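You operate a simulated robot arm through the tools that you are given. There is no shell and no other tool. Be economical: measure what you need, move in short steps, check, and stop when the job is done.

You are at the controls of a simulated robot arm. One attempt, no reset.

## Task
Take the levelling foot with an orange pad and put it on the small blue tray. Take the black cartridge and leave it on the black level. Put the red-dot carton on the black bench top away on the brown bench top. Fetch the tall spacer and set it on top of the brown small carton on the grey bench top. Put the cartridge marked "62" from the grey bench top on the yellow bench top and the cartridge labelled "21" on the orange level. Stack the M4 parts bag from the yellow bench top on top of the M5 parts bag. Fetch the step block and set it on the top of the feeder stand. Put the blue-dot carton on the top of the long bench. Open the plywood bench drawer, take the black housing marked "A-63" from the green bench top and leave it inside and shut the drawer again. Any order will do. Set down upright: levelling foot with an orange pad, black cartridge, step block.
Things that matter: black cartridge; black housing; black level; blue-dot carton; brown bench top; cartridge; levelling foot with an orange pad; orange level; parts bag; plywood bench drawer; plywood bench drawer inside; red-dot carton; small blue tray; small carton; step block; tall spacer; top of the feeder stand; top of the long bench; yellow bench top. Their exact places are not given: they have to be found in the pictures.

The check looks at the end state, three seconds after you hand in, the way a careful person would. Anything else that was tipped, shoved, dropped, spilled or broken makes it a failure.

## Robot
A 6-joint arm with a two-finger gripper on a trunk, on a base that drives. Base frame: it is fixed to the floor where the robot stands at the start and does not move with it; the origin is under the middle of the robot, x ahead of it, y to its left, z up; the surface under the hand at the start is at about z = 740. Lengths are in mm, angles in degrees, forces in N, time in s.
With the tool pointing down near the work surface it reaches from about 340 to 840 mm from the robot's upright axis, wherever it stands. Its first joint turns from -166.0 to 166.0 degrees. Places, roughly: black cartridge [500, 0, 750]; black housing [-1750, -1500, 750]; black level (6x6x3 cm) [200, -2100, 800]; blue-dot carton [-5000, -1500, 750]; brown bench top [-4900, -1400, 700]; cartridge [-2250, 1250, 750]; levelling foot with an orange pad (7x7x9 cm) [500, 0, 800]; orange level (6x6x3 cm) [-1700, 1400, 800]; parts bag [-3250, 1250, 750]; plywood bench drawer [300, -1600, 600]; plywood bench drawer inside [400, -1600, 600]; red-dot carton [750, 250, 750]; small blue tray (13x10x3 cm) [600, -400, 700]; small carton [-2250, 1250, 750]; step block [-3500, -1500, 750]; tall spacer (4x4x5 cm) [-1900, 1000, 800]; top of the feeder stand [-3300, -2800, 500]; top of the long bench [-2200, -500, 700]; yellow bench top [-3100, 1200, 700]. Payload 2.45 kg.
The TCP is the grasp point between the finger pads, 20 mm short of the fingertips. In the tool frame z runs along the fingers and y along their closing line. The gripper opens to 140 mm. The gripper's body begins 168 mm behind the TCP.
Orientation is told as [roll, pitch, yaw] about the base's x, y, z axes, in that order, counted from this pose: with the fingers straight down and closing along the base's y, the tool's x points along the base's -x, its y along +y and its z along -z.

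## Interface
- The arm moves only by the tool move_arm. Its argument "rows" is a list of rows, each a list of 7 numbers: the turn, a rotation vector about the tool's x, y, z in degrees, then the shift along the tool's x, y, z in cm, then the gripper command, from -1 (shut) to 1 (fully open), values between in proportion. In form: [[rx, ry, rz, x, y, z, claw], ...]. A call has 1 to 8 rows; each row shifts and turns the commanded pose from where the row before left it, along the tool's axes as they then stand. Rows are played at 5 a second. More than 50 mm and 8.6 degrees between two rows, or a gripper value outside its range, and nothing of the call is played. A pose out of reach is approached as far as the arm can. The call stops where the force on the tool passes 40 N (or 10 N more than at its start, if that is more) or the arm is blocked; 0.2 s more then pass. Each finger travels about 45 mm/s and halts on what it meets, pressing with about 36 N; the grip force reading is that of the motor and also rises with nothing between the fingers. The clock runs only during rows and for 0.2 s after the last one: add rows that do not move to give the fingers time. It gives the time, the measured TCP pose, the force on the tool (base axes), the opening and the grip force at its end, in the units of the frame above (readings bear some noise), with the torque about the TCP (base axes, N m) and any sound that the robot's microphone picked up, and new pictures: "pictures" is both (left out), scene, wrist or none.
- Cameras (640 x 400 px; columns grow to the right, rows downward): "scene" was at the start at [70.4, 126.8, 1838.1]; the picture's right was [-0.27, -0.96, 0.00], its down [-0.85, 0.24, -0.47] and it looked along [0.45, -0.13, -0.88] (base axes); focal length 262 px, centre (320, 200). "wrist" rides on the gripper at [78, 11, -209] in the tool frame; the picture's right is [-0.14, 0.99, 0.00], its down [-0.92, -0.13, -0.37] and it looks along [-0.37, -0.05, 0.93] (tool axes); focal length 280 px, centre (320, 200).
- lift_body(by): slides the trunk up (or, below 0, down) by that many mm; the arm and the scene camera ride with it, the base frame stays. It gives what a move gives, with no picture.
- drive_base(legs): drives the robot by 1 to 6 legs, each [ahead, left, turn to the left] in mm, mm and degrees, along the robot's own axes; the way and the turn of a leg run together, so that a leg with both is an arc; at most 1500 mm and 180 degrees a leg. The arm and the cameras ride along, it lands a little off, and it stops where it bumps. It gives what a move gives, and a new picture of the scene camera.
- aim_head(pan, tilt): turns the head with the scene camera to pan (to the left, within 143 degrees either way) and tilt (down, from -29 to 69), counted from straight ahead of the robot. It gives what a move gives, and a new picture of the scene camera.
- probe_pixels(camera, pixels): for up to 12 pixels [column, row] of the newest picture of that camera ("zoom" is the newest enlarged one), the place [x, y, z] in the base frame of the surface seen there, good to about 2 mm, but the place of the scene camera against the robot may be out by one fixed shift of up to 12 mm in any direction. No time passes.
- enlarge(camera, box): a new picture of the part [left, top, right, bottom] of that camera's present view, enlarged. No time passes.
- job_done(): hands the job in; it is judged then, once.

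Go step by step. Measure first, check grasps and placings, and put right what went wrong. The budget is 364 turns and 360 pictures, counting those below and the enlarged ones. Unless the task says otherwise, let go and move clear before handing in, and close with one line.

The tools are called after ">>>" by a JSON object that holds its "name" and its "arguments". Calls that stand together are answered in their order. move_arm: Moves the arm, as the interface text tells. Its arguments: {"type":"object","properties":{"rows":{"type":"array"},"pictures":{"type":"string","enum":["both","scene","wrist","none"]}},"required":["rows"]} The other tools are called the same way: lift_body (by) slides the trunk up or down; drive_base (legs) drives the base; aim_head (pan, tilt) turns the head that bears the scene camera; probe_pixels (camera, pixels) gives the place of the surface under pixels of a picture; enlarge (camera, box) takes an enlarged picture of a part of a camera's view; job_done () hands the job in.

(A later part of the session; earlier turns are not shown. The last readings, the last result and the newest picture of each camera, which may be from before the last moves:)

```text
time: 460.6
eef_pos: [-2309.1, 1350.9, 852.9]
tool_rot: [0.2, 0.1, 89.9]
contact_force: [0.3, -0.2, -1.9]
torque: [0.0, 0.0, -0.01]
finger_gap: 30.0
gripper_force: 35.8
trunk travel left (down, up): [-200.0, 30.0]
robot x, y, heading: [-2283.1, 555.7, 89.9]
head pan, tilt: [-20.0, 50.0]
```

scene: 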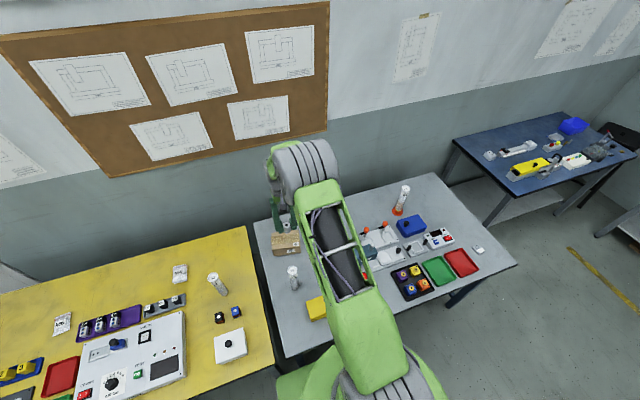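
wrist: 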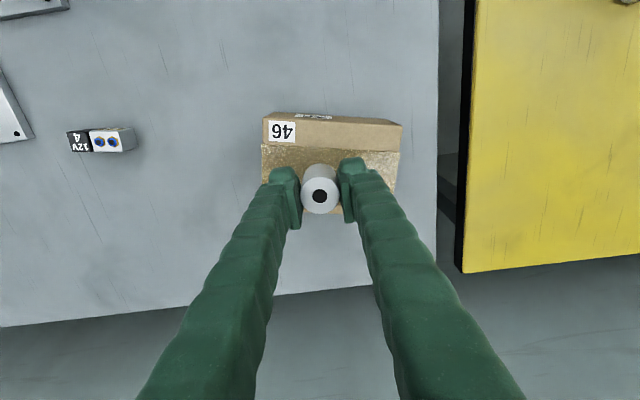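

>>> {"name": "move_arm", "arguments": {"rows": [[0, 0, 0, 0, 0, 0.2, -1], [0, 0, 0, 0, 0, 0, -1]], "pictures": "none"}}

>>> {"name": "move_arm", "arguments": {"rows": [[0, 0, 0, 0, 0, 0.2, -1], [0, 0, 0, 0, 0, 0, -1]], "pictures": "none"}}

>>> {"name": "move_arm", "arguments": {"rows": [[0, 0, 0, 0, 0, 0, -1]], "pictures": "wrist"}}

>>> {"name": "enlarge", "arguments": {"camera": "scene", "box": [255, 205, 315, 265]}}

```text
time: 461.2
eef_pos: [-2308.6, 1350.9, 849.9]
tool_rot: [0.2, 0.0, 89.9]
contact_force: [0.3, -0.7, -1.3]
torque: [-0.01, 0.01, 0.0]
finger_gap: 30.1
gripper_force: 36.0
trunk travel left (down, up): [-200.0, 30.0]
robot x, y, heading: [-2281.2, 554.0, 90.0]
head pan, tilt: [-20.0, 50.0]
```

```text
time: 461.8
eef_pos: [-2307.9, 1350.7, 849.1]
tool_rot: [0.2, -0.1, 89.9]
contact_force: [-0.5, -0.5, 6.4]
torque: [0.01, -0.12, 0.03]
finger_gap: 29.9
gripper_force: 36.3
trunk travel left (down, up): [-200.0, 30.0]
robot x, y, heading: [-2281.2, 557.0, 89.8]
head pan, tilt: [-20.0, 50.0]
```

```text
time: 462.2
eef_pos: [-2307.8, 1352.5, 848.9]
tool_rot: [0.2, -0.1, 89.9]
contact_force: [-0.3, 0.5, 7.2]
torque: [0.02, -0.07, 0.06]
finger_gap: 29.9
gripper_force: 35.9
trunk travel left (down, up): [-200.0, 30.0]
robot x, y, heading: [-2280.0, 552.6, 89.9]
head pan, tilt: [-20.0, 50.0]
```

wrist: 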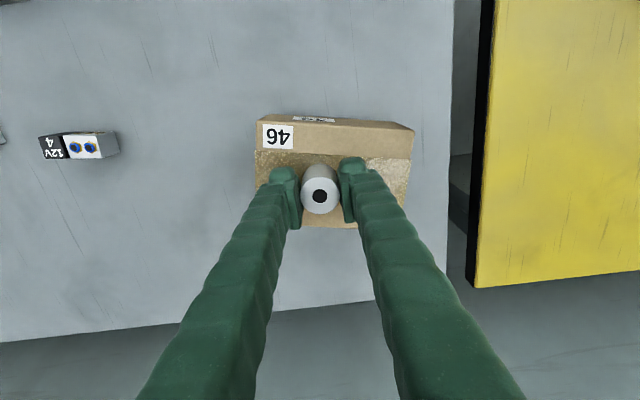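

```text
6.67 times, centred on (285, 235) of scene
```

zoom: 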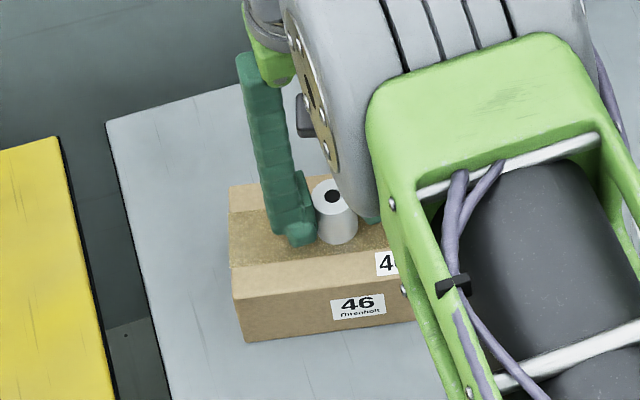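

Contact made. Releasing and rising.

>>> {"name": "move_arm", "arguments": {"rows": [[0, 0, 0, 0, 0, 0, -0.7], [0, 0, 0, 0, 0, 0, -0.4], [0, 0, 0, 0, 0, 0, -0.3], [0, 0, 0, 0, 0, -3, -0.3], [0, 0, 0, 0, 0, -5, -0.3], [0, 0, 0, 0, 0, -5, -0.3], [0, 0, 0, 0, 0, -5, 0]], "pictures": "wrist"}}

>>> {"name": "enlarge", "arguments": {"camera": "wrist", "box": [250, 90, 410, 210]}}

```text
time: 463.8
eef_pos: [-2305.6, 1349.4, 1028.0]
tool_rot: [0.2, 0.2, 89.9]
contact_force: [0.6, 0.0, -0.8]
torque: [0.04, 0.02, 0.01]
finger_gap: 70.1
gripper_force: 0.0
trunk travel left (down, up): [-200.0, 30.0]
robot x, y, heading: [-2280.4, 555.1, 90.4]
head pan, tilt: [-20.0, 50.0]
```

wrist: 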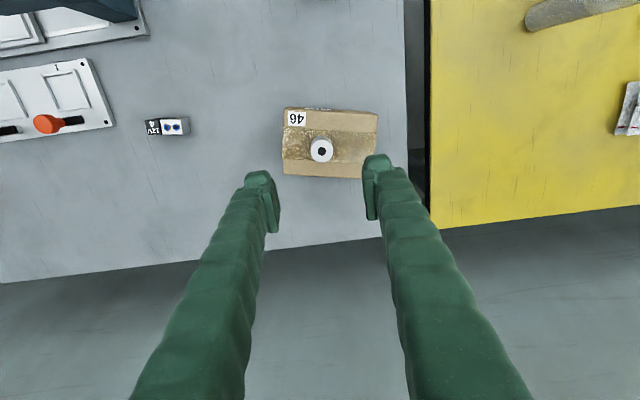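

```text
3.33 times, centred on (330, 150) of wrist
```

zoom: 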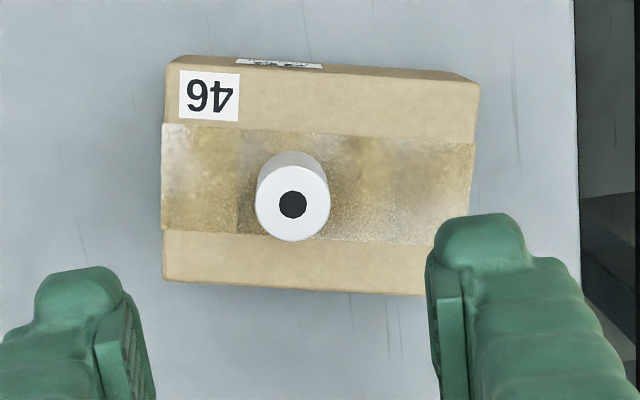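

Spacer placed on carton 46. Now to the step block: retract, back out, and drive round to the corridor at x≈−4000.

>>> {"name": "move_arm", "arguments": {"rows": [[0, 0, 0, 4.5, 0, -1, 0.3], [0, 0, 0, 4.8, 0, 0, 0.3], [0, 0, 0, 4.8, 0, 0, 0.3], [0, 0, 0, 4.8, 0, 0, 0.3], [0, 0, 0, 4.8, 0, 0, 0.3]], "pictures": "none"}}

>>> {"name": "drive_base", "arguments": {"legs": [[-250, 0, 0], [0, 900, 0], [0, 830, 0], [-900, 0, 0], [-850, 0, 0]]}}

>>> {"name": "aim_head", "arguments": {"pan": -100, "tilt": 40}}

```text
time: 465.0
eef_pos: [-2307.7, 1115.3, 1039.6]
tool_rot: [0.2, 0.0, 89.9]
contact_force: [-0.4, -0.7, -0.2]
torque: [0.05, -0.01, -0.01]
finger_gap: 90.8
gripper_force: 0.0
trunk travel left (down, up): [-200.0, 30.0]
robot x, y, heading: [-2280.5, 555.3, 89.8]
head pan, tilt: [-20.0, 50.0]
```

```text
time: 490.4
eef_pos: [-4019.2, -880.8, 1039.9]
tool_rot: [0.2, 0.2, 90.9]
contact_force: [-0.4, -0.1, -0.5]
torque: [0.05, 0.04, -0.01]
finger_gap: 90.7
gripper_force: 0.0
trunk travel left (down, up): [-200.0, 30.0]
robot x, y, heading: [-3976.7, -1438.8, 91.0]
head pan, tilt: [-20.0, 50.0]
```

scene: 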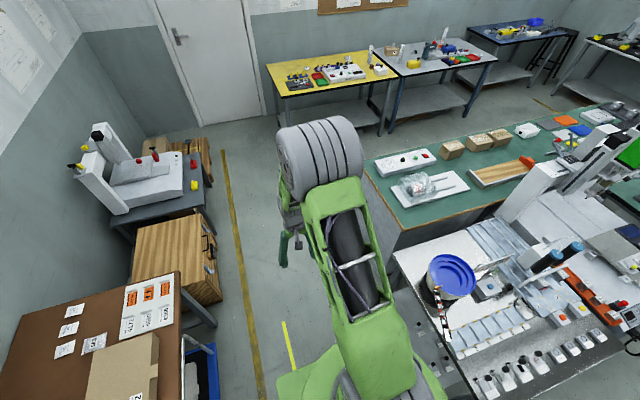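

```text
time: 491.9
eef_pos: [-4018.5, -880.3, 1041.3]
tool_rot: [0.3, 0.2, 90.9]
contact_force: [0.5, -0.1, -0.8]
torque: [-0.02, -0.01, -0.03]
finger_gap: 91.0
gripper_force: 0.0
trunk travel left (down, up): [-200.0, 30.0]
robot x, y, heading: [-3985.4, -1438.1, 90.9]
head pan, tilt: [-100.0, 40.0]
```

scene: 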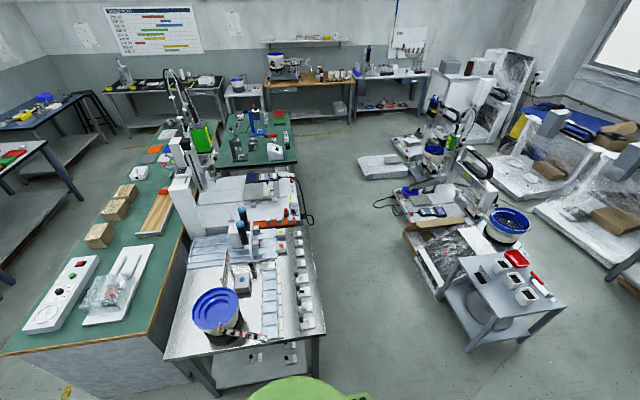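

>>> {"name": "enlarge", "arguments": {"camera": "scene", "box": [160, 195, 340, 370]}}

>>> {"name": "enlarge", "arguments": {"camera": "scene", "box": [420, 220, 580, 360]}}

>>> {"name": "probe_pixels", "arguments": {"camera": "scene", "pixels": [[305, 320], [305, 265], [270, 330], [253, 335], [480, 265], [520, 298], [550, 300], [500, 320], [310, 345], [515, 258]]}}

```text
2.29 times, centred on (250, 282) of scene
```

zoom: 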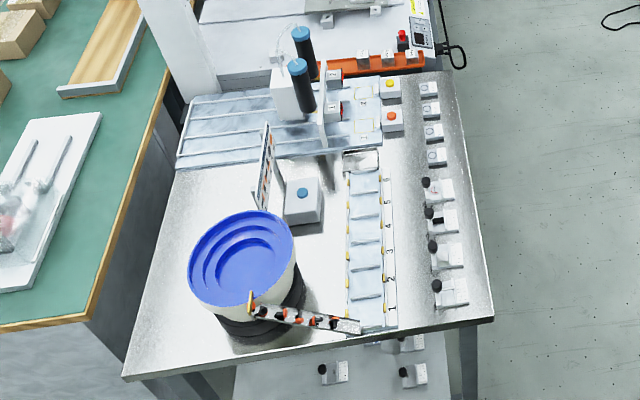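

```text
2.86 times, centred on (500, 290) of scene
```

zoom: 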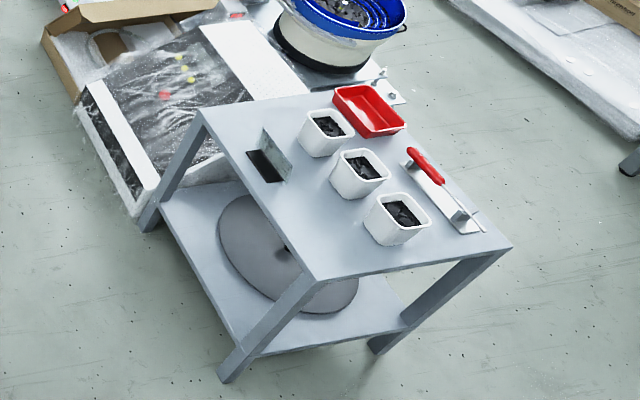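

```text
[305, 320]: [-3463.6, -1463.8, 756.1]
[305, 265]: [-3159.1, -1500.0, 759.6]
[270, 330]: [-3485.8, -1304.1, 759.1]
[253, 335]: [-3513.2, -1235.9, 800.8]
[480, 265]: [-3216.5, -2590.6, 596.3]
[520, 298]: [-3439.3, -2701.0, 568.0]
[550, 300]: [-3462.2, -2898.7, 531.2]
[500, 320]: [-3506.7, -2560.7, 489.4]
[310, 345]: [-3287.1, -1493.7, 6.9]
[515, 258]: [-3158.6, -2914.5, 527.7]
```

>>> {"name": "enlarge", "arguments": {"camera": "scene", "box": [280, 260, 325, 345]}}

>>> {"name": "enlarge", "arguments": {"camera": "scene", "box": [230, 215, 330, 275]}}

```text
4.71 times, centred on (302, 302) of scene
```

zoom: 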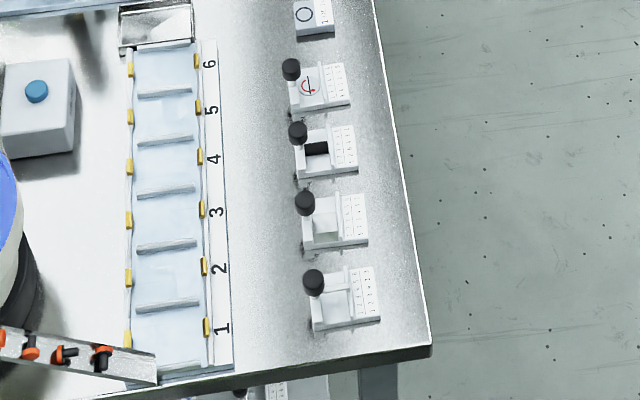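

```text
6.40 times, centred on (280, 245) of scene
```

zoom: 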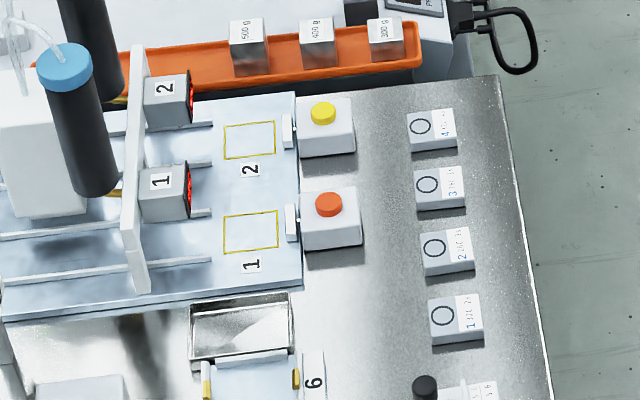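

The step block must be near (−3500,−1500) at this table's corner. Turning to face it and looking with the wrist camera.

>>> {"name": "drive_base", "arguments": {"legs": [[0, 0, -91]]}}

>>> {"name": "move_arm", "arguments": {"rows": [[0, 0, 0, 2, -2, 0, 0.3]], "pictures": "wrist"}}

>>> {"name": "aim_head", "arguments": {"pan": -10, "tilt": 55}}

```text
time: 496.2
eef_pos: [-3422.7, -1414.4, 1039.2]
tool_rot: [0.2, 0.1, -0.1]
contact_force: [-0.1, -1.2, -0.4]
torque: [0.0, 0.01, 0.0]
finger_gap: 90.9
gripper_force: 0.0
trunk travel left (down, up): [-200.0, 30.0]
robot x, y, heading: [-3984.3, -1439.1, 0.1]
head pan, tilt: [-100.0, 40.0]
```

scene: 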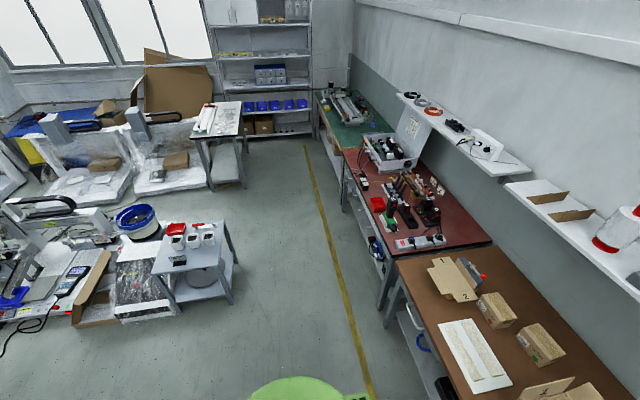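

```text
time: 496.6
eef_pos: [-3442.8, -1436.8, 1038.5]
tool_rot: [0.2, 0.1, -0.1]
contact_force: [0.3, -0.7, 0.3]
torque: [0.05, -0.02, -0.01]
finger_gap: 90.8
gripper_force: 0.1
trunk travel left (down, up): [-200.0, 30.0]
robot x, y, heading: [-3984.0, -1440.3, 0.1]
head pan, tilt: [-100.0, 40.0]
```

wrist: 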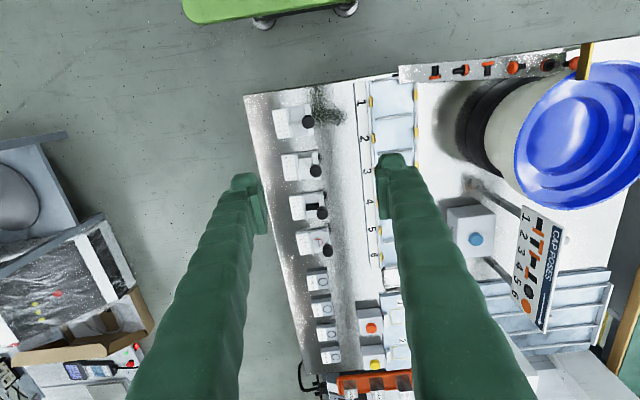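

```text
time: 498.2
eef_pos: [-3441.8, -1435.4, 1038.8]
tool_rot: [0.3, 0.1, -0.2]
contact_force: [-1.3, -0.6, -0.1]
torque: [0.01, 0.0, 0.0]
finger_gap: 91.0
gripper_force: 0.0
trunk travel left (down, up): [-200.0, 30.0]
robot x, y, heading: [-3983.8, -1438.6, -0.1]
head pan, tilt: [-10.0, 55.0]
```

scene: 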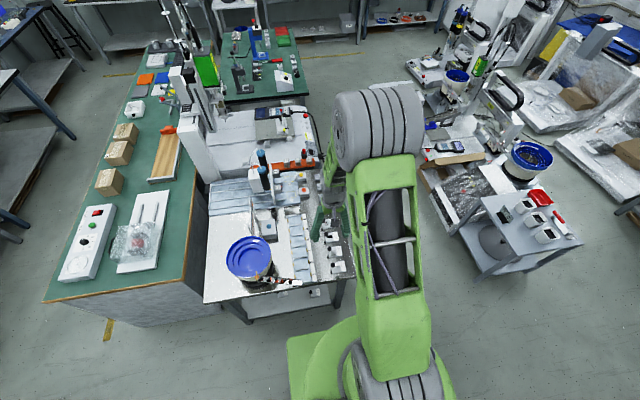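

>>> {"name": "enlarge", "arguments": {"camera": "wrist", "box": [240, 90, 380, 260]}}

>>> {"name": "enlarge", "arguments": {"camera": "wrist", "box": [265, 90, 335, 150]}}

>>> {"name": "enlarge", "arguments": {"camera": "wrist", "box": [275, 180, 345, 260]}}

```text
2.35 times, centred on (310, 175) of wrist
```

zoom: 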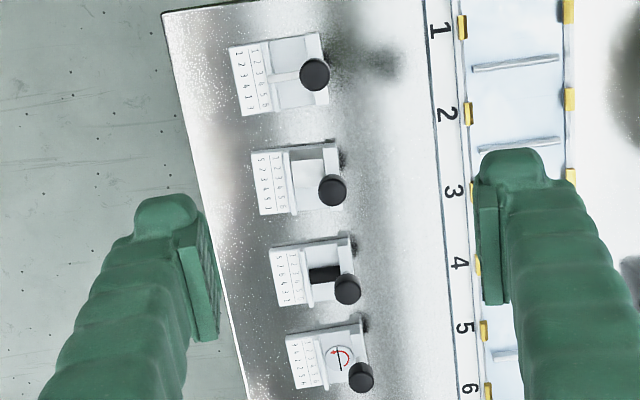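

```text
6.67 times, centred on (300, 120) of wrist
```

zoom: 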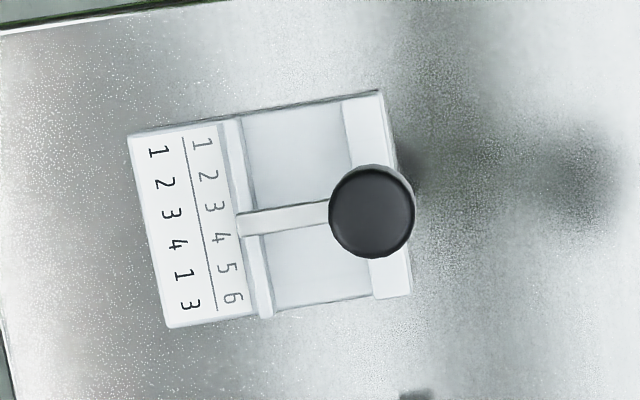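

```text
5.00 times, centred on (310, 220) of wrist
```

zoom: 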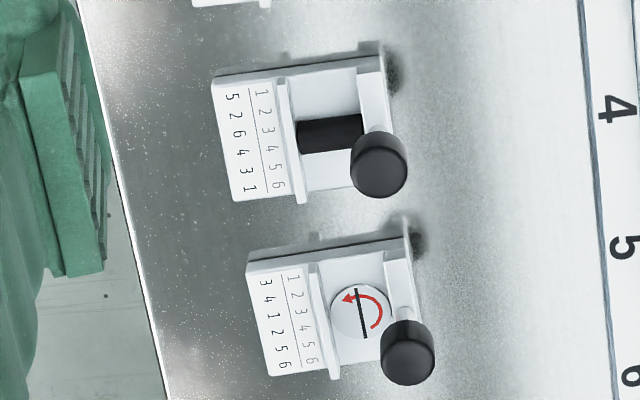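

>>> {"name": "enlarge", "arguments": {"camera": "wrist", "box": [270, 140, 335, 195]}}

>>> {"name": "probe_pixels", "arguments": {"camera": "zoom", "pixels": [[180, 200], [300, 120], [300, 200], [380, 160], [400, 240], [440, 255], [250, 300], [330, 140], [340, 220]]}}

>>> {"name": "enlarge", "arguments": {"camera": "scene", "box": [315, 215, 350, 280]}}

```text
7.27 times, centred on (302, 168) of wrist
```

zoom: 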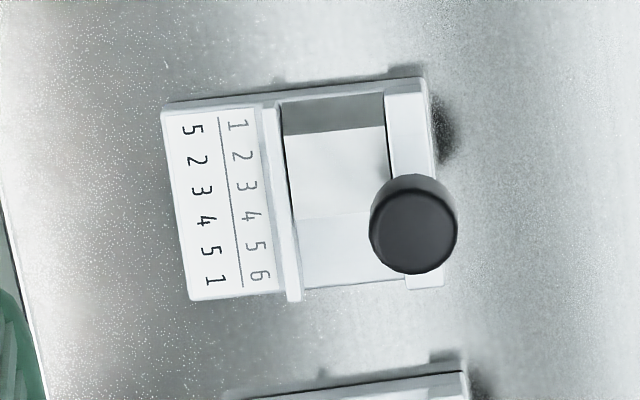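

```text
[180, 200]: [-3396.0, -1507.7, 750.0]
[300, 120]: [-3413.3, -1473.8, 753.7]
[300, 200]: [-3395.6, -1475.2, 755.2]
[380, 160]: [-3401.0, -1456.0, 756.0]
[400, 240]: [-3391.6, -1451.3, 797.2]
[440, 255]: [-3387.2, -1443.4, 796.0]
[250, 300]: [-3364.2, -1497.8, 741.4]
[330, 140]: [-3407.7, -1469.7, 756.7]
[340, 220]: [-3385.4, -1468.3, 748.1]
```

```text
6.15 times, centred on (332, 248) of scene
```

zoom: 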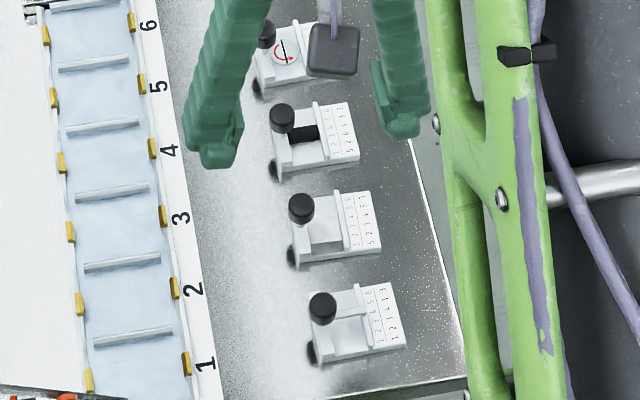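

Block 2 (≈(−3395,−1478)) has the two-level stepped insert: that's the step block. I'll grip it by its black knob (≈(−3392,−1449), top 797). Lowering the trunk and moving over it.

>>> {"name": "lift_body", "arguments": {"by": -100}}

>>> {"name": "move_arm", "arguments": {"rows": [[0, 0, 0, -2.5, -0.6, 0, -0.2], [0, 0, 0, -2.5, -0.6, 2, -0.2], [0, 0, 0, 0, 0, 4, -0.2]], "pictures": "wrist"}}

>>> {"name": "enlarge", "arguments": {"camera": "wrist", "box": [240, 100, 400, 240]}}

```text
time: 499.6
eef_pos: [-3442.6, -1434.5, 938.5]
tool_rot: [0.2, 0.1, -0.1]
contact_force: [0.0, -0.2, 0.1]
torque: [0.0, -0.08, -0.01]
finger_gap: 90.8
gripper_force: 0.1
trunk travel left (down, up): [-100.0, 130.0]
robot x, y, heading: [-3982.4, -1441.6, 0.1]
head pan, tilt: [-10.0, 55.0]
```

```text
time: 500.4
eef_pos: [-3391.2, -1448.6, 879.8]
tool_rot: [0.2, 0.1, -0.1]
contact_force: [0.1, 0.5, -0.1]
torque: [-0.02, 0.06, 0.0]
finger_gap: 55.9
gripper_force: 0.0
trunk travel left (down, up): [-100.0, 130.0]
robot x, y, heading: [-3981.9, -1439.7, 0.1]
head pan, tilt: [-10.0, 55.0]
```

wrist: 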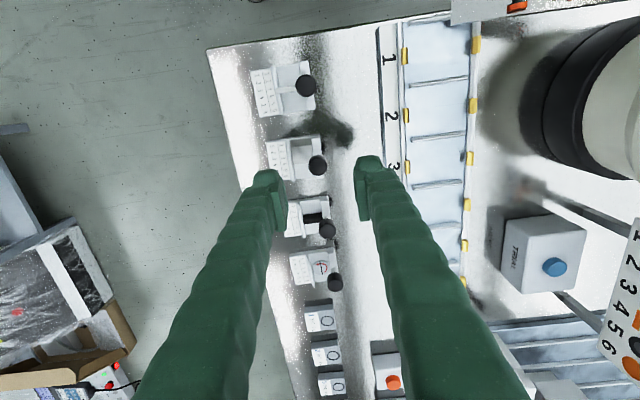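

```text
2.86 times, centred on (320, 170) of wrist
```

zoom: 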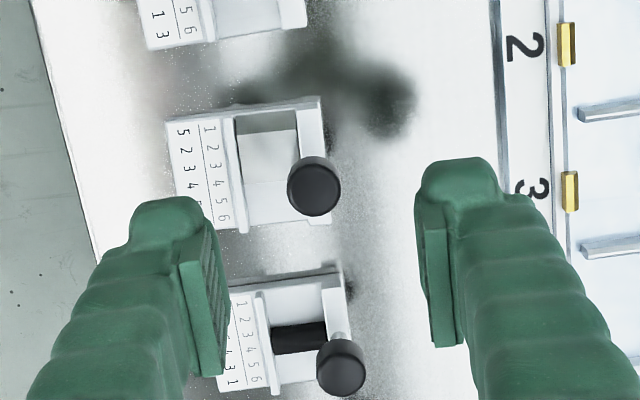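

>>> {"name": "probe_pixels", "arguments": {"camera": "zoom", "pixels": [[314, 190], [292, 190], [337, 190], [314, 212], [314, 172], [314, 162], [200, 150], [310, 130], [240, 200], [270, 150], [285, 220]]}}

```text
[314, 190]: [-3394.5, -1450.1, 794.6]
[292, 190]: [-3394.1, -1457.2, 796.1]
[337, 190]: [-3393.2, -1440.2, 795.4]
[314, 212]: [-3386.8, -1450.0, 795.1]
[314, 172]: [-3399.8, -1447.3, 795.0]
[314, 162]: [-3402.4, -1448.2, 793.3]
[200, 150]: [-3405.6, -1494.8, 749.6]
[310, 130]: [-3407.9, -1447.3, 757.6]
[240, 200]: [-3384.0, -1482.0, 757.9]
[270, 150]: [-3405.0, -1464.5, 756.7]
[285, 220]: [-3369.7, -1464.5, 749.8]
```

Knob centre (−3393.5,−1449), ø20. Lowering to z≈785 and closing along y.

>>> {"name": "move_arm", "arguments": {"rows": [[0, 0, 0, 0.2, 0, 4.5, -0.3], [0, 0, 0, 0, 0, 4, -0.4], [0, 0, 0, 0, 0, 1, -0.4], [0, 0, 0, 0, 0, 0, -1], [0, 0, 0, 0, 0, 0, -1], [0, 0, 0, 0, 0, 0, -1]], "pictures": "wrist"}}

>>> {"name": "enlarge", "arguments": {"camera": "wrist", "box": [240, 100, 400, 240]}}

```text
time: 501.8
eef_pos: [-3395.0, -1445.7, 784.2]
tool_rot: [0.2, 0.1, 0.0]
contact_force: [-0.4, -0.2, 0.1]
torque: [-0.02, 0.02, 0.01]
finger_gap: 18.9
gripper_force: 36.0
trunk travel left (down, up): [-100.0, 130.0]
robot x, y, heading: [-3983.7, -1437.8, -0.3]
head pan, tilt: [-10.0, 55.0]
```

wrist: 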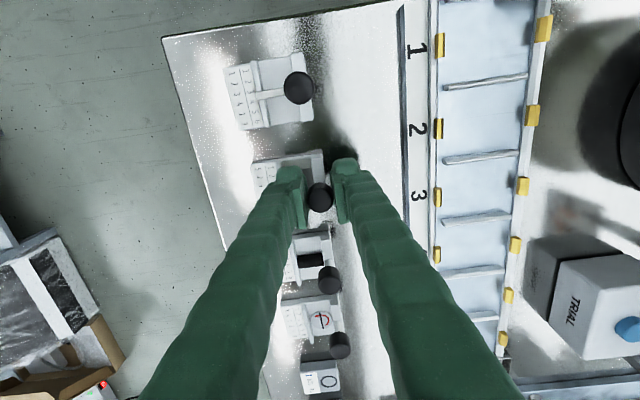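

```text
2.86 times, centred on (320, 170) of wrist
```

zoom: 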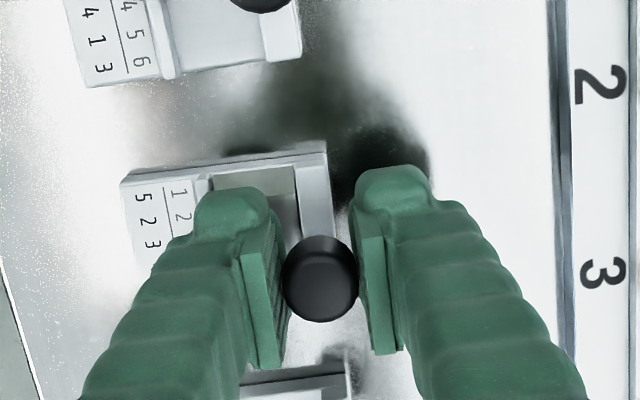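

>>> {"name": "move_arm", "arguments": {"rows": [[0, 0, 0, 0, 0, -1, -1], [0, 0, 0, 0, 0, -2, -1], [0, 0, 0, 0, 0, -4, -1], [0, 0, 0, 0, 0, -5, -1], [0, 0, 0, 0, 0, -5, -1]], "pictures": "both"}}

>>> {"name": "enlarge", "arguments": {"camera": "wrist", "box": [240, 100, 400, 240]}}

>>> {"name": "enlarge", "arguments": {"camera": "scene", "box": [290, 180, 370, 270]}}

```text
time: 502.9
eef_pos: [-3395.0, -1448.0, 953.4]
tool_rot: [0.1, 0.1, -0.1]
contact_force: [-0.1, 0.8, -1.6]
torque: [0.02, -0.01, 0.02]
finger_gap: 18.8
gripper_force: 35.9
trunk travel left (down, up): [-100.0, 130.0]
robot x, y, heading: [-3983.4, -1438.5, -0.3]
head pan, tilt: [-10.0, 55.0]
```

scene: 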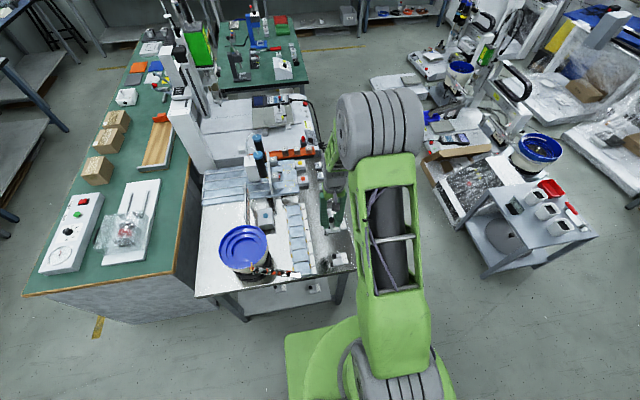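
wrist: 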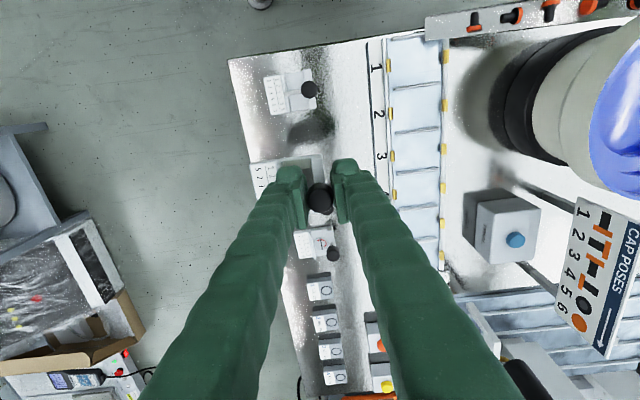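

```text
2.86 times, centred on (320, 170) of wrist
```

zoom: 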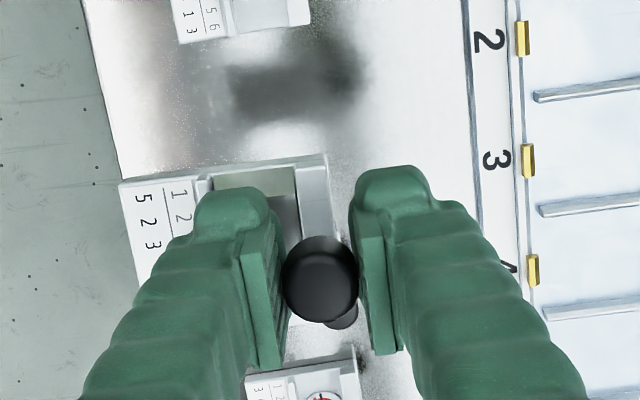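

```text
4.44 times, centred on (330, 225) of scene
```

zoom: 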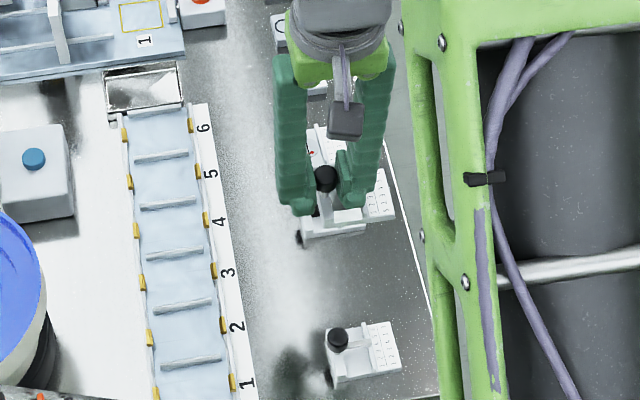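

Block is held. Raising and driving to the feeder stand.

>>> {"name": "move_arm", "arguments": {"rows": [[0, 0, 0, 2, 0, -4, -1], [0, 0, 0, 4, 0, -2, -1]], "pictures": "none"}}

>>> {"name": "drive_base", "arguments": {"legs": [[-150, 0, 0], [0, -1190, 0]]}}

>>> {"name": "aim_head", "arguments": {"pan": 0, "tilt": 50}}

>>> {"name": "enlarge", "arguments": {"camera": "scene", "box": [200, 150, 440, 300]}}

```text
time: 503.6
eef_pos: [-3455.7, -1448.8, 1015.1]
tool_rot: [0.2, 0.1, -0.1]
contact_force: [-1.1, -0.9, -1.1]
torque: [0.02, -0.08, 0.0]
finger_gap: 18.5
gripper_force: 36.2
trunk travel left (down, up): [-100.0, 130.0]
robot x, y, heading: [-3982.9, -1437.9, -0.2]
head pan, tilt: [-10.0, 55.0]
```

```text
time: 515.2
eef_pos: [-3611.2, -2648.2, 1014.9]
tool_rot: [0.2, 0.1, -0.8]
contact_force: [0.1, -0.7, -1.4]
torque: [0.04, -0.01, 0.0]
finger_gap: 18.6
gripper_force: 35.6
trunk travel left (down, up): [-100.0, 130.0]
robot x, y, heading: [-4141.4, -2635.5, -0.5]
head pan, tilt: [-10.0, 55.0]
```

scene: 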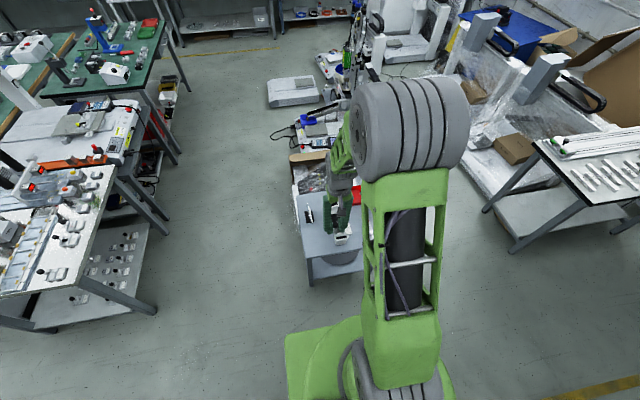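

```text
time: 516.0
eef_pos: [-3612.1, -2648.6, 1014.2]
tool_rot: [0.3, 0.1, -0.9]
contact_force: [-0.1, 0.2, -1.6]
torque: [0.04, 0.01, 0.0]
finger_gap: 18.9
gripper_force: 36.1
trunk travel left (down, up): [-100.0, 130.0]
robot x, y, heading: [-4141.0, -2635.5, -0.8]
head pan, tilt: [0.0, 50.0]
```

scene: 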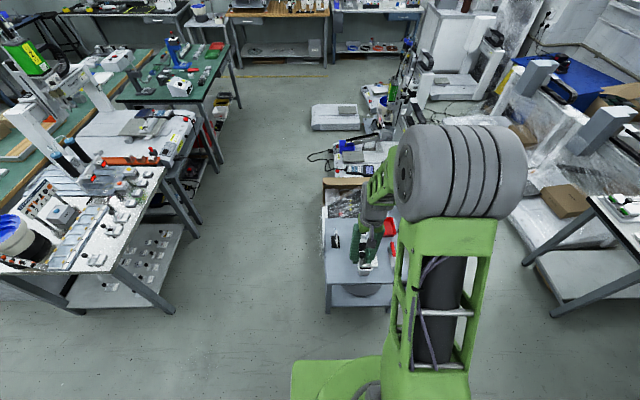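

```text
2.67 times, centred on (320, 225) of scene
```

zoom: 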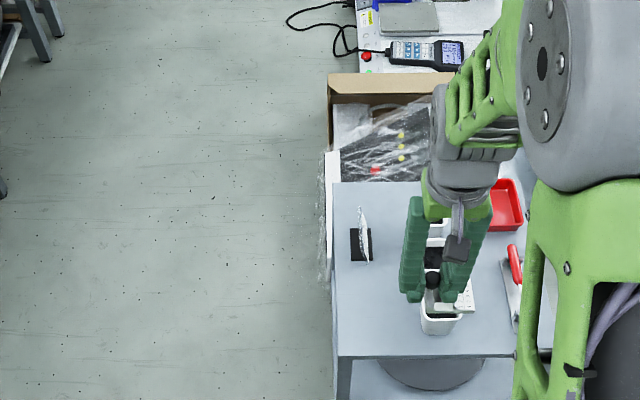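

>>> {"name": "probe_pixels", "arguments": {"camera": "zoom", "pixels": [[340, 350], [420, 350], [340, 200], [385, 300], [385, 340], [400, 330], [360, 245], [440, 325], [370, 290], [385, 270], [500, 350]]}}

>>> {"name": "move_arm", "arguments": {"rows": [[0, 0, 0, 0, 0, 0, -1]], "pictures": "wrist"}}

```text
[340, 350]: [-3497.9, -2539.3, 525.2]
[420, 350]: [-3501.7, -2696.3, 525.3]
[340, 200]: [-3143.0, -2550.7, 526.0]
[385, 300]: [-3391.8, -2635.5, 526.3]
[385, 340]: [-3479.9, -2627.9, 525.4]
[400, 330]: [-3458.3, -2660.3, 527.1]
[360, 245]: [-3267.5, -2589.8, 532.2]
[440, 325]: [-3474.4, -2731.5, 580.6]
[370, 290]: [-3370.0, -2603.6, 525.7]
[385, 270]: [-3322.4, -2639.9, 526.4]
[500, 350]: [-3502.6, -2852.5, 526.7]
```

```text
time: 516.4
eef_pos: [-3612.0, -2648.3, 1014.5]
tool_rot: [0.2, 0.1, -0.9]
contact_force: [0.2, -0.7, -0.4]
torque: [0.02, 0.0, 0.02]
finger_gap: 18.6
gripper_force: 36.5
trunk travel left (down, up): [-100.0, 130.0]
robot x, y, heading: [-4144.4, -2633.4, -0.7]
head pan, tilt: [0.0, 50.0]
```

wrist: 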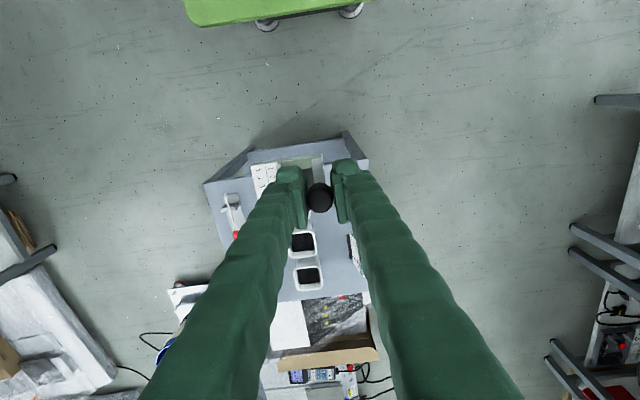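

Stand top free area: x −3500…−3300, y −2555…−2690. Target for the knob ≈ (−3400,−2604). Lowering trunk fully and moving over.

>>> {"name": "lift_body", "arguments": {"by": -100}}

>>> {"name": "move_arm", "arguments": {"rows": [[0, 0, 0, -4.3, 0.8, 0, -1], [0, 0, 0, -4.3, 0.9, 0, -1], [0, 0, 0, -4.3, 0.9, 0, -1], [0, 0, 0, -4.3, 0.9, 0, -1], [0, 0, 0, -4, 0.9, 0, -1], [0, 0, 0, 0, 0, 4.5, -1], [0, 0, 0, 0, 0, 4.5, -1], [0, 0, 0, 0, 0, 4.5, -1]], "pictures": "both"}}

>>> {"name": "enlarge", "arguments": {"camera": "wrist", "box": [200, 80, 440, 260]}}

```text
time: 517.7
eef_pos: [-3611.2, -2648.3, 914.0]
tool_rot: [0.2, 0.2, -0.7]
contact_force: [0.1, 1.2, -2.2]
torque: [0.06, -0.02, -0.02]
finger_gap: 18.7
gripper_force: 35.4
trunk travel left (down, up): [0.0, 230.0]
robot x, y, heading: [-4140.8, -2631.6, -0.8]
head pan, tilt: [0.0, 50.0]
```

```text
time: 519.5
eef_pos: [-3398.7, -2603.8, 779.2]
tool_rot: [0.2, 0.2, -0.8]
contact_force: [-0.6, 1.2, -1.7]
torque: [0.02, 0.03, -0.01]
finger_gap: 18.8
gripper_force: 36.5
trunk travel left (down, up): [0.0, 230.0]
robot x, y, heading: [-4138.7, -2635.9, -0.7]
head pan, tilt: [0.0, 50.0]
```

scene: 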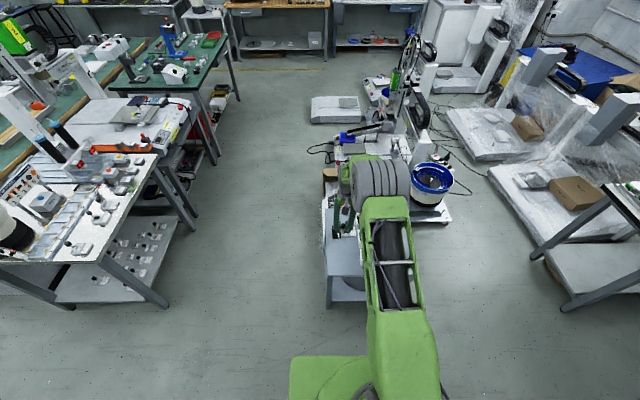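
wrist: 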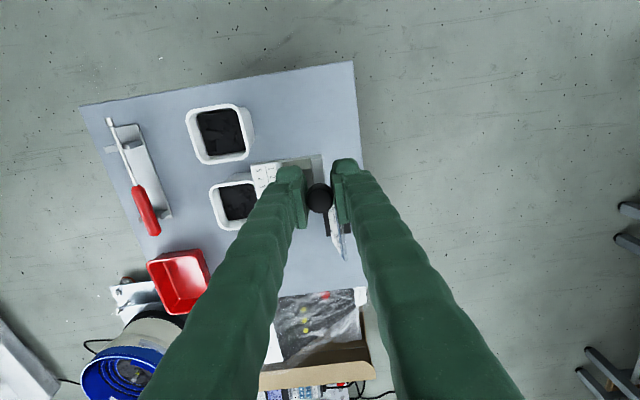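

```text
2.22 times, centred on (320, 170) of wrist
```

zoom: 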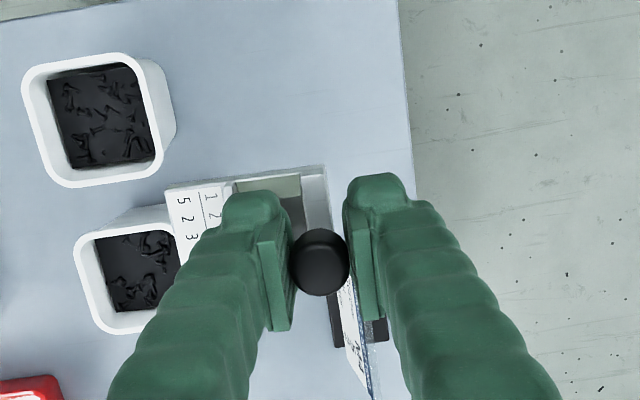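

>>> {"name": "probe_pixels", "arguments": {"camera": "zoom", "pixels": [[172, 120], [150, 70], [165, 210], [335, 340], [360, 370], [385, 335], [200, 170], [405, 150], [240, 140], [210, 240]]}}

```text
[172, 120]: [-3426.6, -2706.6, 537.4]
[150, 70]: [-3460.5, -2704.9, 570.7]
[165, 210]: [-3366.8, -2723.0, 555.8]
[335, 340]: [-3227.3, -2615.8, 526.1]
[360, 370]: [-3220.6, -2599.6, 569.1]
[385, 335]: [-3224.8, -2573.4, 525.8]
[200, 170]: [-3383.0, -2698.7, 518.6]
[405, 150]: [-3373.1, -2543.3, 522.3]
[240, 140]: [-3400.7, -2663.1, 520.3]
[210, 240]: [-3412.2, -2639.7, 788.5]
```

All clear. Lowering toward z≈566.

>>> {"name": "move_arm", "arguments": {"rows": [[0, 0, 0, 0, 0, 4.5, -1], [0, 0, 0, 0, 0, 4.5, -1], [0, 0, 0, 0, 0, 4.5, -1], [0, 0, 0, 0, 0, 4.5, -1], [0, 0, 0, 0, 0, 2.6, -1], [0, 0, 0, 0, 0, 0, -1]], "pictures": "both"}}

>>> {"name": "enlarge", "arguments": {"camera": "scene", "box": [290, 180, 400, 290]}}

```text
time: 520.9
eef_pos: [-3399.3, -2606.9, 573.1]
tool_rot: [0.2, 0.1, -0.8]
contact_force: [0.0, -0.1, -1.4]
torque: [0.02, -0.02, -0.02]
finger_gap: 18.7
gripper_force: 36.5
trunk travel left (down, up): [0.0, 230.0]
robot x, y, heading: [-4142.4, -2632.8, -0.8]
head pan, tilt: [0.0, 50.0]
```

scene: 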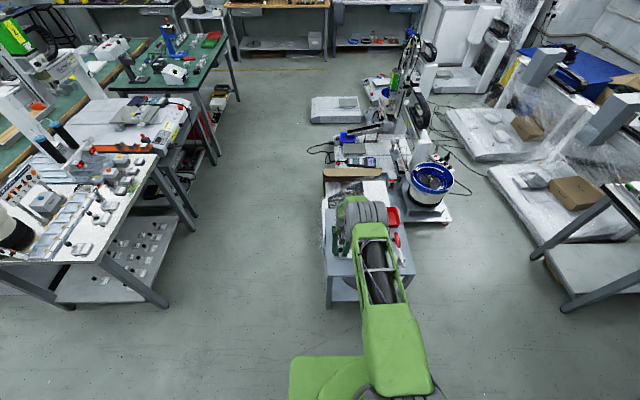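
wrist: 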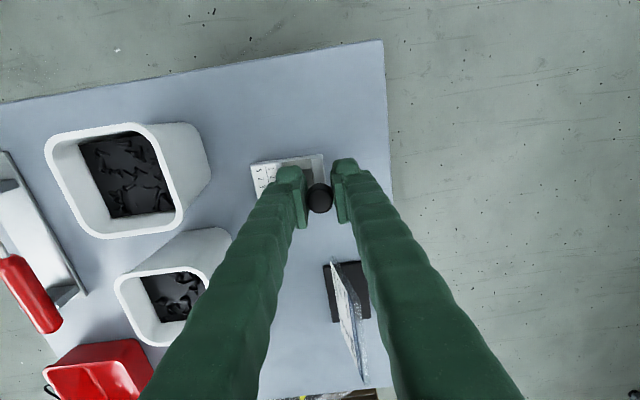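

```text
3.64 times, centred on (345, 235) of scene
```

zoom: 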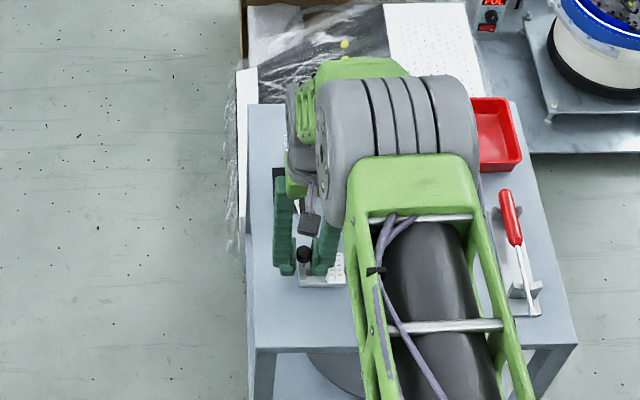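

Near the surface. Stepping down to contact.

>>> {"name": "move_arm", "arguments": {"rows": [[0, 0, 0, 0, 0, 0.6, -1], [0, 0, 0, 0, 0, 0.1, -1], [0, 0, 0, 0, 0, 0, -1]], "pictures": "none"}}

>>> {"name": "move_arm", "arguments": {"rows": [[0, 0, 0, 0, 0, 0.2, -1], [0, 0, 0, 0, 0, 0, -1]], "pictures": "none"}}

>>> {"name": "move_arm", "arguments": {"rows": [[0, 0, 0, 0, 0, 0.2, -1], [0, 0, 0, 0, 0, 0, -1]], "pictures": "none"}}

```text
time: 521.7
eef_pos: [-3400.4, -2607.1, 566.2]
tool_rot: [0.3, 0.1, -0.8]
contact_force: [0.8, -0.3, -1.8]
torque: [0.03, 0.01, 0.0]
finger_gap: 18.8
gripper_force: 36.4
trunk travel left (down, up): [0.0, 230.0]
robot x, y, heading: [-4146.2, -2637.6, -0.4]
head pan, tilt: [0.0, 50.0]
```

```text
time: 522.3
eef_pos: [-3399.8, -2605.8, 563.2]
tool_rot: [0.2, -0.1, -0.7]
contact_force: [-0.1, 2.5, 4.7]
torque: [-0.11, 0.08, -0.03]
finger_gap: 18.9
gripper_force: 36.1
trunk travel left (down, up): [0.0, 230.0]
robot x, y, heading: [-4144.5, -2634.6, -0.9]
head pan, tilt: [0.0, 50.0]
```

```text
time: 522.9
eef_pos: [-3399.3, -2606.6, 563.8]
tool_rot: [0.2, -0.2, -0.9]
contact_force: [-3.5, 0.2, 22.2]
torque: [-0.03, 0.35, -0.06]
finger_gap: 18.7
gripper_force: 36.1
trunk travel left (down, up): [0.0, 230.0]
robot x, y, heading: [-4142.8, -2635.1, -0.5]
head pan, tilt: [0.0, 50.0]
```

Seated (22 N). Releasing and rising.

>>> {"name": "move_arm", "arguments": {"rows": [[0, 0, 0, 0, 0, -0.1, -1], [0, 0, 0, 0, 0, 0, -0.7], [0, 0, 0, 0, 0, 0, -0.5], [0, 0, 0, 0, 0, -3, -0.5], [0, 0, 0, 0, 0, -5, -0.5], [0, 0, 0, 0, 0, -5, -0.4], [0, 0, 0, 0, 0, -5, 0]], "pictures": "wrist"}}

>>> {"name": "enlarge", "arguments": {"camera": "wrist", "box": [230, 90, 400, 220]}}

```text
time: 524.5
eef_pos: [-3400.7, -2604.1, 744.0]
tool_rot: [0.2, 0.2, -0.8]
contact_force: [-0.2, 0.2, -0.2]
torque: [0.01, -0.04, -0.03]
finger_gap: 70.1
gripper_force: 0.0
trunk travel left (down, up): [0.0, 230.0]
robot x, y, heading: [-4141.6, -2635.3, -0.8]
head pan, tilt: [0.0, 50.0]
```

wrist: 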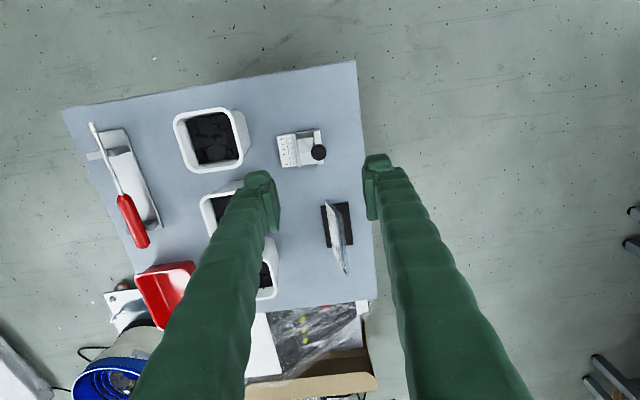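

```text
3.08 times, centred on (315, 155) of wrist
```

zoom: 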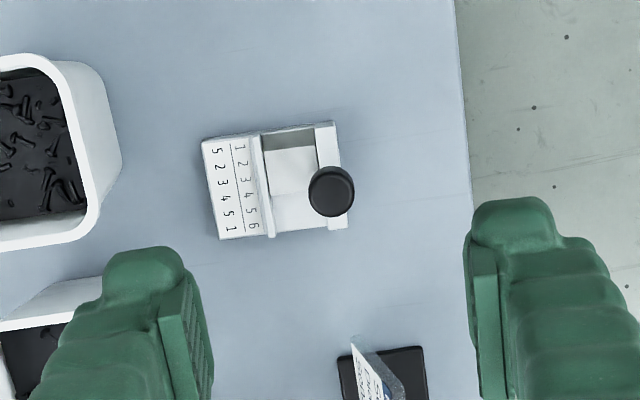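

Step block placed upright. Finally, putting the green-dot carton back: retract, raise trunk, drive and turn to the brown bench.

>>> {"name": "lift_body", "arguments": {"by": 200}}

>>> {"name": "move_arm", "arguments": {"rows": [[0, 0, 0, 4, 0, -2.5, 0.8], [0, 0, 0, 4, 0, -2.5, 0.8], [0, 0, 0, 4, 0, -2.5, 0.8], [0, 0, 0, 4, 0, -2.5, 0.8], [0, 0, 0, 4, 0, -2, 0.8]], "pictures": "none"}}

>>> {"name": "drive_base", "arguments": {"legs": [[0, 900, 0.8], [0, 0, 180]]}}

>>> {"name": "aim_head", "arguments": {"pan": 8, "tilt": 42}}

```text
time: 526.7
eef_pos: [-3400.2, -2605.6, 943.3]
tool_rot: [0.2, 0.2, -0.7]
contact_force: [0.6, -0.3, 0.2]
torque: [-0.01, 0.0, -0.03]
finger_gap: 69.9
gripper_force: 0.0
trunk travel left (down, up): [-200.0, 30.0]
robot x, y, heading: [-4137.6, -2633.5, -0.8]
head pan, tilt: [0.0, 50.0]
```

```text
time: 527.9
eef_pos: [-3599.1, -2602.4, 1064.9]
tool_rot: [0.2, 0.1, -0.8]
contact_force: [0.1, -0.7, -0.4]
torque: [0.0, -0.02, 0.03]
finger_gap: 125.7
gripper_force: 0.0
trunk travel left (down, up): [-200.0, 30.0]
robot x, y, heading: [-4139.7, -2633.2, -0.7]
head pan, tilt: [0.0, 50.0]
```

```text
time: 543.5
eef_pos: [-4679.1, -1786.5, 1063.2]
tool_rot: [0.3, 0.1, -179.1]
contact_force: [-0.3, -0.2, 0.4]
torque: [0.01, 0.0, -0.01]
finger_gap: 126.3
gripper_force: 0.1
trunk travel left (down, up): [-200.0, 30.0]
robot x, y, heading: [-4134.6, -1739.8, -179.2]
head pan, tilt: [0.0, 50.0]
```

scene: 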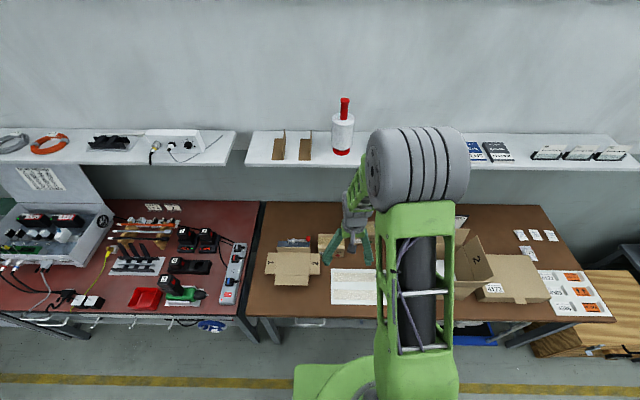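

```text
time: 544.2
eef_pos: [-4679.1, -1786.5, 1063.3]
tool_rot: [0.1, 0.1, -179.0]
contact_force: [0.1, -0.3, 0.2]
torque: [0.0, -0.02, -0.01]
finger_gap: 126.2
gripper_force: 0.1
trunk travel left (down, up): [-200.0, 30.0]
robot x, y, heading: [-4135.4, -1738.0, -178.9]
head pan, tilt: [8.0, 42.0]
```

scene: 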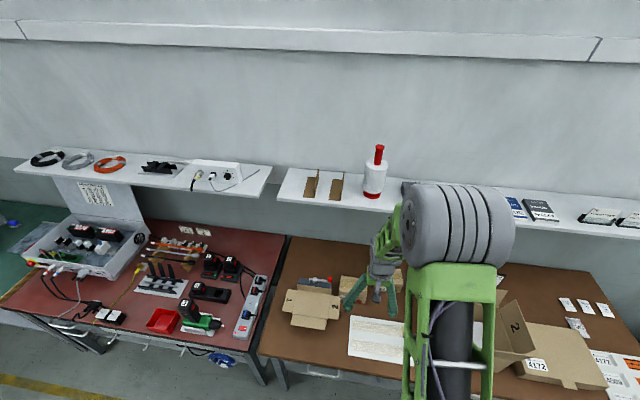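

Plan: with closed fingers in the space left by the blue carton, push the green carton's +y end back by ≈18 mm. Moving in.

>>> {"name": "drive_base", "arguments": {"legs": [[100, 0, -0.9]]}}

>>> {"name": "move_arm", "arguments": {"rows": [[0, 0, 0, -1, -4.5, 0, -0.3], [0, 0, 0, -2, -4.5, 0, -1], [0, 0, 0, -2, -4.5, 0, -1], [0, 0, 0, -2, -4, 0, -1], [0, 0, 0, -2.5, -3, 0, -1], [0, 0, 0, -2, 0, 0, -1]], "pictures": "both"}}

```text
time: 545.3
eef_pos: [-4777.5, -1778.0, 1062.9]
tool_rot: [0.1, 0.2, -180.1]
contact_force: [-0.2, -1.2, -0.1]
torque: [0.01, -0.09, 0.02]
finger_gap: 125.8
gripper_force: 0.0
trunk travel left (down, up): [-200.0, 30.0]
robot x, y, heading: [-4233.2, -1739.3, -179.8]
head pan, tilt: [8.0, 42.0]
```

scene: 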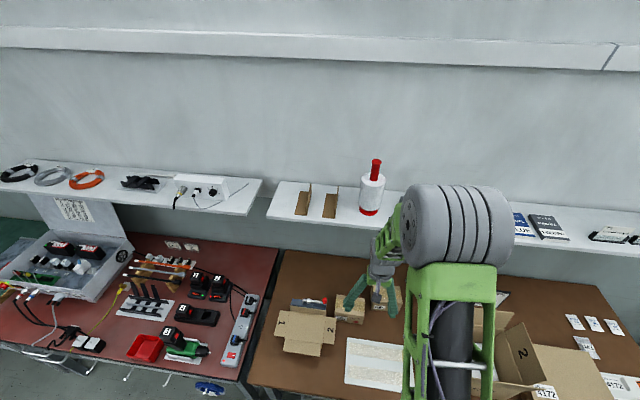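

```text
time: 546.7
eef_pos: [-4892.1, -1572.1, 1061.8]
tool_rot: [0.2, 0.1, -180.0]
contact_force: [-0.3, 0.5, -0.2]
torque: [0.01, 0.01, 0.04]
finger_gap: 2.9
gripper_force: 0.0
trunk travel left (down, up): [-200.0, 30.0]
robot x, y, heading: [-4231.4, -1737.0, -180.1]
head pan, tilt: [8.0, 42.0]
```

scene: 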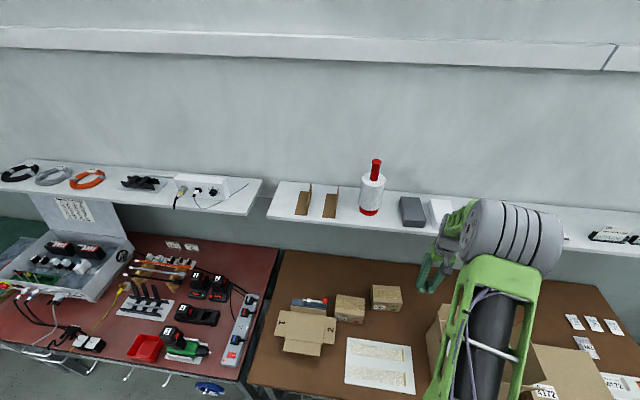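
wrist: 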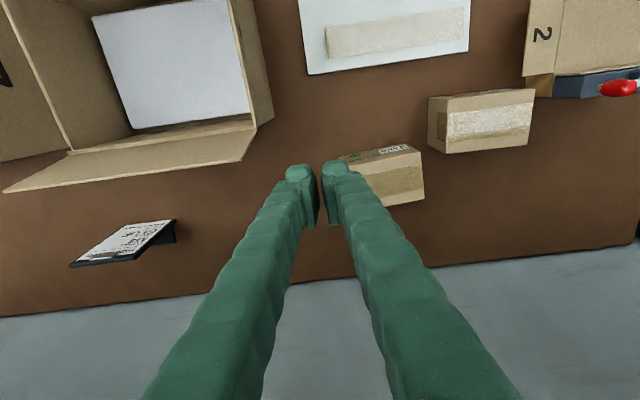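

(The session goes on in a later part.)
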